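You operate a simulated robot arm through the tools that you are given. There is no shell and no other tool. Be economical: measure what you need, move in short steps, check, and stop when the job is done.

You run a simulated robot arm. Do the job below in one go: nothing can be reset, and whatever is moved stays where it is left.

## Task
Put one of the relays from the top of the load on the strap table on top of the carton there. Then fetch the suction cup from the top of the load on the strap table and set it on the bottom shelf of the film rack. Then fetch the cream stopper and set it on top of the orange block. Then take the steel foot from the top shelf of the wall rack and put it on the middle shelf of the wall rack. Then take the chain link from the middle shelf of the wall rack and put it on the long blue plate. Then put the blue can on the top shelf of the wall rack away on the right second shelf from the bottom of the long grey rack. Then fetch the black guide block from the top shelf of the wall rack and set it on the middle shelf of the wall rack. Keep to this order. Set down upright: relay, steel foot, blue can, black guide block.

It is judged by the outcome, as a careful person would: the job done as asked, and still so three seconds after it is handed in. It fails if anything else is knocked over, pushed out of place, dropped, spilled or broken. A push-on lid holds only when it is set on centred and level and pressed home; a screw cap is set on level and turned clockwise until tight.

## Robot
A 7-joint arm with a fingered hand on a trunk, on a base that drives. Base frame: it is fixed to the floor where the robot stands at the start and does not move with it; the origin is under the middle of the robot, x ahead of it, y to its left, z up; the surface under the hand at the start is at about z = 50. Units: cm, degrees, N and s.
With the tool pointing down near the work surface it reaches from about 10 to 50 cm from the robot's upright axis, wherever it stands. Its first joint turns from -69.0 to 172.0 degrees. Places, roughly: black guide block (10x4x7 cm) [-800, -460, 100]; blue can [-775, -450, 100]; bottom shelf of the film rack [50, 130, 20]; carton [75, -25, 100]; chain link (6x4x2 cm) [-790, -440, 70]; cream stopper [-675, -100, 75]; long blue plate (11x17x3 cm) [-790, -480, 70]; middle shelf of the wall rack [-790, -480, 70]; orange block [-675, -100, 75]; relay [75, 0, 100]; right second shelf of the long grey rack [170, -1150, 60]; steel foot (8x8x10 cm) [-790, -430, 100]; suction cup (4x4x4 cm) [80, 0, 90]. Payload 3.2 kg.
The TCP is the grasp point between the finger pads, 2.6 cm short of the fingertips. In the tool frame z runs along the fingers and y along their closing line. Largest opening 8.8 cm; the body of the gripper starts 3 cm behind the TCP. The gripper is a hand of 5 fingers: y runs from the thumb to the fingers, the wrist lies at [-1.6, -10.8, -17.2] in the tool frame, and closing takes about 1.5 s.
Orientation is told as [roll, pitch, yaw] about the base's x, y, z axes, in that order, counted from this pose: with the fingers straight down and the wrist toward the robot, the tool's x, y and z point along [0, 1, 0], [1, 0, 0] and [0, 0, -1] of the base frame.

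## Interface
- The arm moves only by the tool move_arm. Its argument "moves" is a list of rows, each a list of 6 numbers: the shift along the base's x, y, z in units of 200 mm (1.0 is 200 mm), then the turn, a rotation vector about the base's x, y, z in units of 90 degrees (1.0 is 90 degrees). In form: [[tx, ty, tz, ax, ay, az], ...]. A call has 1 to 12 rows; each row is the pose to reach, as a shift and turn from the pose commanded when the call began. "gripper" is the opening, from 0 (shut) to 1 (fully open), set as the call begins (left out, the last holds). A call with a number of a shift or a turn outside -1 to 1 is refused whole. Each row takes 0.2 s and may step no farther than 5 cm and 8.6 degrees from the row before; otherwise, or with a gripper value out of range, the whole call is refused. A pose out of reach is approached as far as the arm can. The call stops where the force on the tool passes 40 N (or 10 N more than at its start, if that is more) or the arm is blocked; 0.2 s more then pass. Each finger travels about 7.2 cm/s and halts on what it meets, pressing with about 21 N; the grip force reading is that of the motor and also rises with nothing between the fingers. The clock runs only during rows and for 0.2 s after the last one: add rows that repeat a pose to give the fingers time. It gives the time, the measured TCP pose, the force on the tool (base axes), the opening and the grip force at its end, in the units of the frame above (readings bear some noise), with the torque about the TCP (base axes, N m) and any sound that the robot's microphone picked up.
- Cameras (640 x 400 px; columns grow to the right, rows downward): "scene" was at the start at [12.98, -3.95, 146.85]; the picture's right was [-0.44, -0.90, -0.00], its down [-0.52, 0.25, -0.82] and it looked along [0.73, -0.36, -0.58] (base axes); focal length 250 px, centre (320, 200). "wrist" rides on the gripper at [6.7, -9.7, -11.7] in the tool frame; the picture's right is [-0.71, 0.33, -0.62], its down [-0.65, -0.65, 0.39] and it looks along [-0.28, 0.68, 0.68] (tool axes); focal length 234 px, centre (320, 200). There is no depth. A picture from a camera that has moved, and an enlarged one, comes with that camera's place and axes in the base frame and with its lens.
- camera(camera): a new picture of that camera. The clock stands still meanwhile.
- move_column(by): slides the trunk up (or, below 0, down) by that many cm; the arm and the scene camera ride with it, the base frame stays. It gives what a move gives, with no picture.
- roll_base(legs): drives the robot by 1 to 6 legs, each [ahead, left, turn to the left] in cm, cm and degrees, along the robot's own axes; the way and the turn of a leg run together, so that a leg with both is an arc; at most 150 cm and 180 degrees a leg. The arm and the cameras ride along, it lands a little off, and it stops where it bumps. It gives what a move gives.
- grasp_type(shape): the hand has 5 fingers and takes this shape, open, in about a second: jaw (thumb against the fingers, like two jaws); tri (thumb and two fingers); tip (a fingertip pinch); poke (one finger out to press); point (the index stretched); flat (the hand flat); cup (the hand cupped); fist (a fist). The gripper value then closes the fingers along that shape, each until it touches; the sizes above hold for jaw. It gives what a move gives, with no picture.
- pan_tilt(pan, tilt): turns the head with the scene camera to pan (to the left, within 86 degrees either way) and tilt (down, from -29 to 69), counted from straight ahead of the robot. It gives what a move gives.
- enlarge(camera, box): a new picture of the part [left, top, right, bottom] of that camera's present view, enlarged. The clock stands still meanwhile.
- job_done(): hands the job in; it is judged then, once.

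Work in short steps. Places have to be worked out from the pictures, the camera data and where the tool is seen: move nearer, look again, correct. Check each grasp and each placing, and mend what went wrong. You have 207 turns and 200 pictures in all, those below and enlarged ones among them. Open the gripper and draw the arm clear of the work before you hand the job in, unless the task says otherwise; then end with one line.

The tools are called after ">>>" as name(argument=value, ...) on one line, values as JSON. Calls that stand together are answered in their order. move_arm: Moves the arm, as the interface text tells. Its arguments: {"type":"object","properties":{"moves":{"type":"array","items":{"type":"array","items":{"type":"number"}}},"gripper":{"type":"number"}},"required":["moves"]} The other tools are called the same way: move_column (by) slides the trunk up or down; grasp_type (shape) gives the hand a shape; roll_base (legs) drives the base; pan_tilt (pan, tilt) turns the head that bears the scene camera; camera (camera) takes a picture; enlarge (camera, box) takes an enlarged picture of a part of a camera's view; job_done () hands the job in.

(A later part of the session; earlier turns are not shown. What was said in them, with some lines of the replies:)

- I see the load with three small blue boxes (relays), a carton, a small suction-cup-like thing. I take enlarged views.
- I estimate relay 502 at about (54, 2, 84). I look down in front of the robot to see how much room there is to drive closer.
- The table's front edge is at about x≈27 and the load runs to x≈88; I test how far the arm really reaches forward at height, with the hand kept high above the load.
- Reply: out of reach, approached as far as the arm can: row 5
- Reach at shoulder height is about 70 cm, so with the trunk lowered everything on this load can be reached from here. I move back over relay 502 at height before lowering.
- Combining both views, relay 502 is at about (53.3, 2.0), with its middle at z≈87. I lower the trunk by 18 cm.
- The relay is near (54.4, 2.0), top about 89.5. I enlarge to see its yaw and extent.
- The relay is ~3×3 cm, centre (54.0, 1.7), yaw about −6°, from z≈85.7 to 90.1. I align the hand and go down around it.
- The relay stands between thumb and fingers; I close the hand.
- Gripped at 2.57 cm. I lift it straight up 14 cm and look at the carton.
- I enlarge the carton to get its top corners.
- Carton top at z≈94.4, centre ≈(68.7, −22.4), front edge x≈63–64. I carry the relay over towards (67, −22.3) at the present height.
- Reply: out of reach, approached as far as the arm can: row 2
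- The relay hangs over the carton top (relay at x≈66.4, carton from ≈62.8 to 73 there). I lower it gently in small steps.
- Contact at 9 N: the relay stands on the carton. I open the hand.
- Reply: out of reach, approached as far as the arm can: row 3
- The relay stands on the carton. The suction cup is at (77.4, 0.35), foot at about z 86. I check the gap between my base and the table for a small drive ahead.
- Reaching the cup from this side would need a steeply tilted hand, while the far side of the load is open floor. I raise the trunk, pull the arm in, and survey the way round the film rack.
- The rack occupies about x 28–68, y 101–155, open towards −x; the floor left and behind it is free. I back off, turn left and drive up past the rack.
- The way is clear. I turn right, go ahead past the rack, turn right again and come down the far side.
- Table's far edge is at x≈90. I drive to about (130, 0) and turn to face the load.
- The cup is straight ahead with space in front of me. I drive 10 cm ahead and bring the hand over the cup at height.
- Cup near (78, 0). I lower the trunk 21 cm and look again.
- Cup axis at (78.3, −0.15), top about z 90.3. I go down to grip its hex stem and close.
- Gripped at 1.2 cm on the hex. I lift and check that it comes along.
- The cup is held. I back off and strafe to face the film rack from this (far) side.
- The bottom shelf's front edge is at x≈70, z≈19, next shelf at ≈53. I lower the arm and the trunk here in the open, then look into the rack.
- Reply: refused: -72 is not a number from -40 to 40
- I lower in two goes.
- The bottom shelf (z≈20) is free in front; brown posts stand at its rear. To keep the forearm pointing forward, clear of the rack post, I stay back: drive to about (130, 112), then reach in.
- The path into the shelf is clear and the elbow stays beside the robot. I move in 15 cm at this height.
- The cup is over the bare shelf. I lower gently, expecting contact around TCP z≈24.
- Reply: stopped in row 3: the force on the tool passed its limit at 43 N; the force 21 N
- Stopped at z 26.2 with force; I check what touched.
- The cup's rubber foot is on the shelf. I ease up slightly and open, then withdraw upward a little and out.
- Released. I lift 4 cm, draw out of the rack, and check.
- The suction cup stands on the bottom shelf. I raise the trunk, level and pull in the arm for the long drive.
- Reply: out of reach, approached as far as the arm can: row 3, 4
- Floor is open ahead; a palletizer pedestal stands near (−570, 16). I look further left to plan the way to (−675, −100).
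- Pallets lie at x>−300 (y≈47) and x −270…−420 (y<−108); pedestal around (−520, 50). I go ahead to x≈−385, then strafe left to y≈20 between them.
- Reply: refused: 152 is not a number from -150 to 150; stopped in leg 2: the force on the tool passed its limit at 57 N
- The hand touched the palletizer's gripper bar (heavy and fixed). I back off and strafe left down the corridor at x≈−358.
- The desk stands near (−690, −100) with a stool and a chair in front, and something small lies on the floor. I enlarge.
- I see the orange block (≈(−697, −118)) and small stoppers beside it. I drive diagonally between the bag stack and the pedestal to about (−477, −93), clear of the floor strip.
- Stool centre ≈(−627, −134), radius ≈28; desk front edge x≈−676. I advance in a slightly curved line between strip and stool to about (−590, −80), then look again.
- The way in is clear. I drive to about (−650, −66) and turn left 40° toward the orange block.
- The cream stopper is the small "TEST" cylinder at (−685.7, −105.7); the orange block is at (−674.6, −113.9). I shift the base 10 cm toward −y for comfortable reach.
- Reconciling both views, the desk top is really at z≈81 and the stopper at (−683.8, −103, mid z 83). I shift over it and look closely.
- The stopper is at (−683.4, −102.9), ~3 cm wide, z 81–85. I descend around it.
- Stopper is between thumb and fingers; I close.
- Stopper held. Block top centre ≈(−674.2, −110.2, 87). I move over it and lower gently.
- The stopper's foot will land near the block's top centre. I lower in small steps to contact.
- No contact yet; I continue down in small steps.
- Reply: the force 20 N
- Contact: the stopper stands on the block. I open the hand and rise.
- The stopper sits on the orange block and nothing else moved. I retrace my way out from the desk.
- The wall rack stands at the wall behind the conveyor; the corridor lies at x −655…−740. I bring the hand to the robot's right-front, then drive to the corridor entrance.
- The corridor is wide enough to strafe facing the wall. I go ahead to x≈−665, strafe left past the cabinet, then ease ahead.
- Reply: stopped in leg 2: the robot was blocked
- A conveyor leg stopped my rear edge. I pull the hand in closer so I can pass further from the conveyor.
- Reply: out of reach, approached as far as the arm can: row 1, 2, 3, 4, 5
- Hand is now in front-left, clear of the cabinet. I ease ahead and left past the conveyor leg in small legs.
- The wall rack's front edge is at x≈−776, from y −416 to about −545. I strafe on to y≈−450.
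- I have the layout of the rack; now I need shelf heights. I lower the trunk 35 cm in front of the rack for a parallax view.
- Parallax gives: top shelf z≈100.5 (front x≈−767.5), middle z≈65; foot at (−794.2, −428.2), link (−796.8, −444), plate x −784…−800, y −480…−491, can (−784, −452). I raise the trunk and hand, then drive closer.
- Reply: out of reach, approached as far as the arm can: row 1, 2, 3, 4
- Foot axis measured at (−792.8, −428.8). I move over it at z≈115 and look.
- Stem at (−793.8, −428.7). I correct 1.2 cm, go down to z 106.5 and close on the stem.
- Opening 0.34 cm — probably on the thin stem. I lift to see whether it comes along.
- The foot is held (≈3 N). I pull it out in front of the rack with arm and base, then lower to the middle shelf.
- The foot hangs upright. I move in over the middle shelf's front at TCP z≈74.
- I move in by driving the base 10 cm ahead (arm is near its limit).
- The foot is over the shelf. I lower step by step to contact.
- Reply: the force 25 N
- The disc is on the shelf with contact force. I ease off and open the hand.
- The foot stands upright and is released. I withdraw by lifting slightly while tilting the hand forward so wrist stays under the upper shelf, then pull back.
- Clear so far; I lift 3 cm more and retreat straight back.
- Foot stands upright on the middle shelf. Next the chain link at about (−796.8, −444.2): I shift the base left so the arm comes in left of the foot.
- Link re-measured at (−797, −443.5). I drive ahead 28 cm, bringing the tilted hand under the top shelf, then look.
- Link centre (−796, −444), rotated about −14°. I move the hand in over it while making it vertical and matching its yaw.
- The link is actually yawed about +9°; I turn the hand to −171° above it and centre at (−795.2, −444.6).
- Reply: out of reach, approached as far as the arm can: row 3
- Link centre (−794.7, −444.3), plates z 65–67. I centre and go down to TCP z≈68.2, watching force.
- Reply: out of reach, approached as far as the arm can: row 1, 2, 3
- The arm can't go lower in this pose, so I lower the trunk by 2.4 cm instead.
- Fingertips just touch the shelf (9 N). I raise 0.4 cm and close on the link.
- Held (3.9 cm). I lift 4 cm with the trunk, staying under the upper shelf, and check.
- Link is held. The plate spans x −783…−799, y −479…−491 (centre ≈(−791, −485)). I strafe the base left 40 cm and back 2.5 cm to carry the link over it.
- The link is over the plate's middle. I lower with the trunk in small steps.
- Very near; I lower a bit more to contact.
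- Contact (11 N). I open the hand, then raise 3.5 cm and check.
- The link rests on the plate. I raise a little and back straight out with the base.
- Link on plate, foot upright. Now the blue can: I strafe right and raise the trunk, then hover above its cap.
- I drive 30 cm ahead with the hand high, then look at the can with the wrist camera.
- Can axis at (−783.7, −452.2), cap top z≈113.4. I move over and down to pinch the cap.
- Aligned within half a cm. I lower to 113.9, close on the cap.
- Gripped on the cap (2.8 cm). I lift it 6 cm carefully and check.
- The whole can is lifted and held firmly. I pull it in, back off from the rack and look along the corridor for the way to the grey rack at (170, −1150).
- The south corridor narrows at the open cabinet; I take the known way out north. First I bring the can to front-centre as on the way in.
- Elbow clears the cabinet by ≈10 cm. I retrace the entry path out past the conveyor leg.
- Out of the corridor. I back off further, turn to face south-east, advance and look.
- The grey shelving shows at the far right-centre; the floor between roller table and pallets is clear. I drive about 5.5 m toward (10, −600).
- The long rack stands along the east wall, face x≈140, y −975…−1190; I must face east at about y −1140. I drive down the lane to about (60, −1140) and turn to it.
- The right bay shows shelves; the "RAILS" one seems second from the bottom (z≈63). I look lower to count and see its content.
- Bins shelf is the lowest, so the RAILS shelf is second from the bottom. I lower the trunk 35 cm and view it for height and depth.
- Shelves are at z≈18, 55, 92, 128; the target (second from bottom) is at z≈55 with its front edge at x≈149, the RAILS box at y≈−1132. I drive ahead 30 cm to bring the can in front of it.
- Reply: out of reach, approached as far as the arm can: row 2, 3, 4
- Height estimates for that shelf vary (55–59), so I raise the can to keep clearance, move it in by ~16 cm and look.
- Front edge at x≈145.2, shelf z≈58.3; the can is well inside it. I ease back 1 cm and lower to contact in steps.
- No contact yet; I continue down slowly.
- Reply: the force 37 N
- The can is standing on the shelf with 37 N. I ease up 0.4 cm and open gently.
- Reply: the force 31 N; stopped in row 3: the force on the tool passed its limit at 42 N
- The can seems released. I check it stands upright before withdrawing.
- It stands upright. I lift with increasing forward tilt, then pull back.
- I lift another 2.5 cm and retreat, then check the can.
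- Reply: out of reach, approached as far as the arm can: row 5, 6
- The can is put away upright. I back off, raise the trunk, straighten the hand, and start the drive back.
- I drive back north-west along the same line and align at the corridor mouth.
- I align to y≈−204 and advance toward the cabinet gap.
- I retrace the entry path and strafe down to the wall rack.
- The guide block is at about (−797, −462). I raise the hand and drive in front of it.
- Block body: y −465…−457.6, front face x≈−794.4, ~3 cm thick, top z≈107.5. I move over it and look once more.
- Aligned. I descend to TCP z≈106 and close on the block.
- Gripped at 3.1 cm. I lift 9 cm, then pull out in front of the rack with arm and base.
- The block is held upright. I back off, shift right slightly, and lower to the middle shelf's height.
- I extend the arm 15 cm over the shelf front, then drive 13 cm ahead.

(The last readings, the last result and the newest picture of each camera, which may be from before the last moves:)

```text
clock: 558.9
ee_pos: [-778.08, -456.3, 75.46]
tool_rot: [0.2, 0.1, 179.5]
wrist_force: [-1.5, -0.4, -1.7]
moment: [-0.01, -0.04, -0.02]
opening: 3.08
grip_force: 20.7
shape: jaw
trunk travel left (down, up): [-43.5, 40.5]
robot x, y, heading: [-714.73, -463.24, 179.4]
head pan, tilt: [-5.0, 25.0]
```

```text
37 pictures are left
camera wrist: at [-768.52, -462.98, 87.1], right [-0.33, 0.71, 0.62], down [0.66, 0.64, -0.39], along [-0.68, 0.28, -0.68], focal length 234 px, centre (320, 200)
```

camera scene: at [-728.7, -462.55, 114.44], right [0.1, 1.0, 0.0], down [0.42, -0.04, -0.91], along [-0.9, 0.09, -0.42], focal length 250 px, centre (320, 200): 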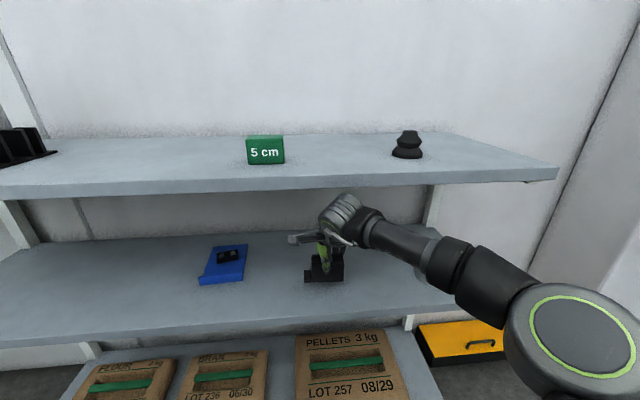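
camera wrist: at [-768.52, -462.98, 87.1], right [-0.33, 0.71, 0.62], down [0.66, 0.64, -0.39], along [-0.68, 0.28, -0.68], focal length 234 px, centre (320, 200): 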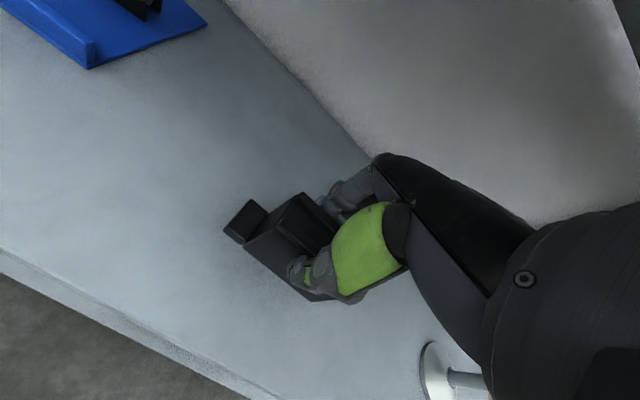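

Block is over free shelf between plate and foot; the forearm passes well in front of the foot. I lower to contact.

>>> move_arm(moves=[[0, 0, -0.07, 0, 0, 0], [0, 0, -0.13, 0, 0, 0], [0, 0, -0.16, 0, 0, 0], [0, 0, -0.18, 0, 0, 0]])

>>> camera(camera="wrist")

```text
clock: 559.9
ee_pos: [-778.23, -456.22, 72.12]
tool_rot: [0.2, -0.3, 179.5]
wrist_force: [-0.7, 1.9, 10.4]
moment: [0.06, -0.1, 0.05]
opening: 3.14
grip_force: 20.5
shape: jaw
trunk travel left (down, up): [-43.5, 40.5]
robot x, y, heading: [-714.57, -463.67, 179.8]
head pan, tilt: [-5.0, 25.0]
```

```text
36 pictures are left
camera wrist: at [-768.48, -462.92, 83.81], right [-0.32, 0.71, 0.62], down [0.66, 0.64, -0.39], along [-0.68, 0.28, -0.67], focal length 234 px, centre (320, 200)
```

wrist: 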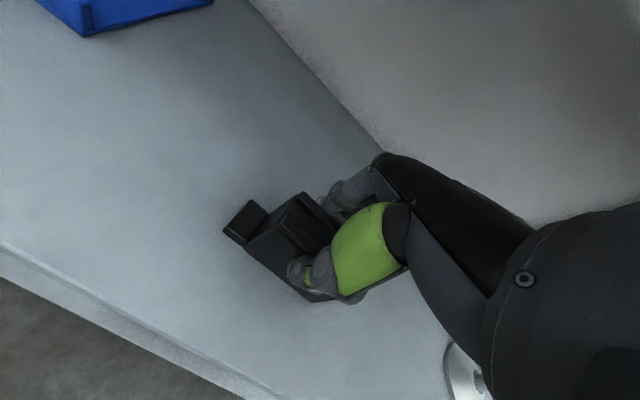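

Contact at 10 N, block level on the shelf. I release it.

>>> move_arm(moves=[[0, 0, 0.01, 0, 0, 0], [0, 0, 0.01, 0, 0, 0], [0, 0, 0.01, 0, 0, 0], [0, 0, 0.01, 0, 0, 0], [0, 0, 0.01, 0, 0, 0], [0, 0, 0.01, 0, 0, 0]], gripper=1)

>>> move_arm(moves=[[0.0, 0, 0.1, 0, 0, 0], [0.0, 0, 0.14, 0, 0.08, 0], [0.0, 0, 0.2, 0, 0.16, 0], [0.0, 0, 0.27, 0, 0.24, 0], [0.0, 0, 0.34, 0, 0.32, 0], [0.0, 0, 0.42, 0, 0.36, 0]])

>>> camera(camera="wrist")

>>> camera(camera="scene")

```text
clock: 561.3
ee_pos: [-778.07, -456.16, 72.1]
tool_rot: [0.1, 0.1, 179.6]
wrist_force: [0.3, -0.7, -0.5]
moment: [0.02, -0.01, -0.04]
opening: 8.81
grip_force: 0.0
shape: jaw
trunk travel left (down, up): [-43.5, 40.5]
robot x, y, heading: [-714.44, -463.31, 179.4]
head pan, tilt: [-5.0, 25.0]
```

```text
clock: 562.7
ee_pos: [-777.75, -456.22, 80.48]
tool_rot: [0.4, -32.4, 179.4]
wrist_force: [-1.0, -0.7, 0.2]
moment: [0.06, 0.03, -0.02]
opening: 8.8
grip_force: 0.0
shape: jaw
trunk travel left (down, up): [-43.5, 40.5]
robot x, y, heading: [-714.72, -463.59, 179.4]
head pan, tilt: [-5.0, 25.0]
```

```text
35 pictures are left
camera wrist: at [-763.54, -463.02, 85.07], right [0.06, 0.71, 0.7], down [0.35, 0.64, -0.68], along [-0.94, 0.28, -0.21], focal length 234 px, centre (320, 200)
```

wrist: 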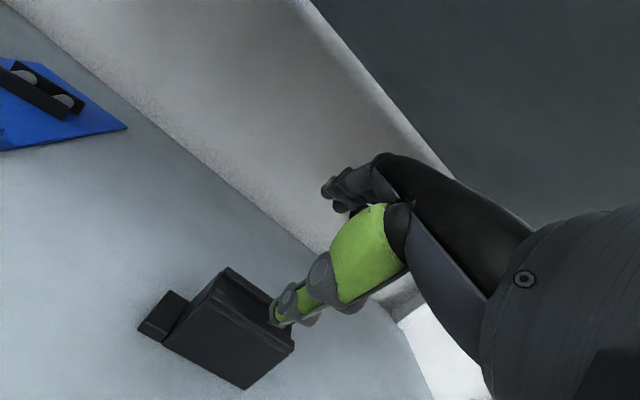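

```text
34 pictures are left
camera scene: at [-728.58, -462.57, 114.46], right [0.1, 1.0, 0.0], down [0.42, -0.04, -0.91], along [-0.9, 0.09, -0.42], focal length 250 px, centre (320, 200)
```

scene: 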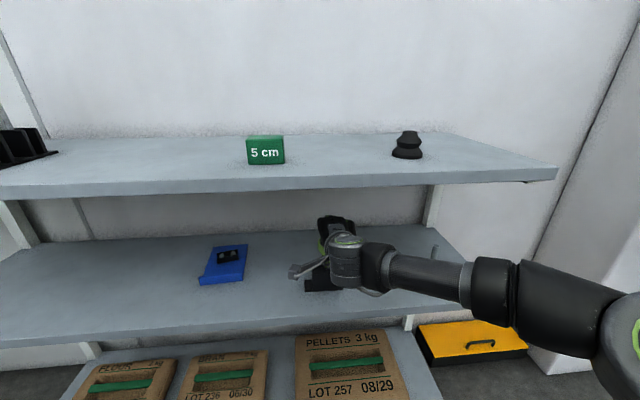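

The block stands upright. I lift 3 cm more and retreat with the arm and base.

>>> move_arm(moves=[[0, 0, 0.08, 0, 0, 0], [0, 0, 0.15, 0, 0, 0], [0.2, 0, 0.15, 0, 0, 0], [0.4, 0, 0.15, 0, 0, 0], [0.6, 0, 0.15, 0, 0, 0]])

>>> roll_base(legs=[[-20, 0, 0]])

>>> camera(camera="scene")

```text
clock: 563.9
ee_pos: [-765.83, -456.43, 83.82]
tool_rot: [0.5, -32.4, 179.3]
wrist_force: [0.3, 0.4, -0.2]
moment: [0.0, 0.01, -0.01]
opening: 8.8
grip_force: 0.1
shape: jaw
trunk travel left (down, up): [-43.5, 40.5]
robot x, y, heading: [-714.67, -463.63, 179.5]
head pan, tilt: [-5.0, 25.0]
```

```text
clock: 565.5
ee_pos: [-745.86, -456.81, 83.7]
tool_rot: [0.4, -32.5, 179.7]
wrist_force: [0.8, 0.0, 0.5]
moment: [0.0, -0.01, -0.02]
opening: 8.76
grip_force: 0.0
shape: jaw
trunk travel left (down, up): [-43.5, 40.5]
robot x, y, heading: [-694.71, -463.91, 179.8]
head pan, tilt: [-5.0, 25.0]
```

```text
33 pictures are left
camera scene: at [-708.38, -462.79, 114.46], right [0.09, 1.0, 0.0], down [0.42, -0.04, -0.91], along [-0.9, 0.08, -0.42], focal length 250 px, centre (320, 200)
```

scene: 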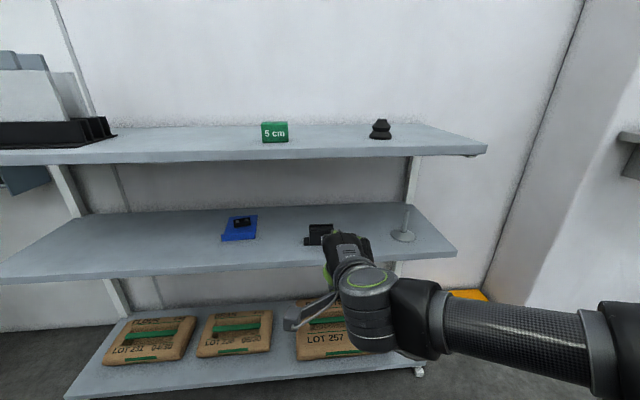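

The foot, link and guide block all stand in place on the middle shelf, the hand is open and the arm is clear of the rack. I hand the job in.

>>> job_done()

```text
The job is handed in.
```

All seven items were moved in the order given and checked in the camera views. The relay, steel foot, blue can and black guide block were set down upright. On the way, the hand bumped the palletizer's gripper bar once and the base bumped a conveyor leg once, with no visible effect.
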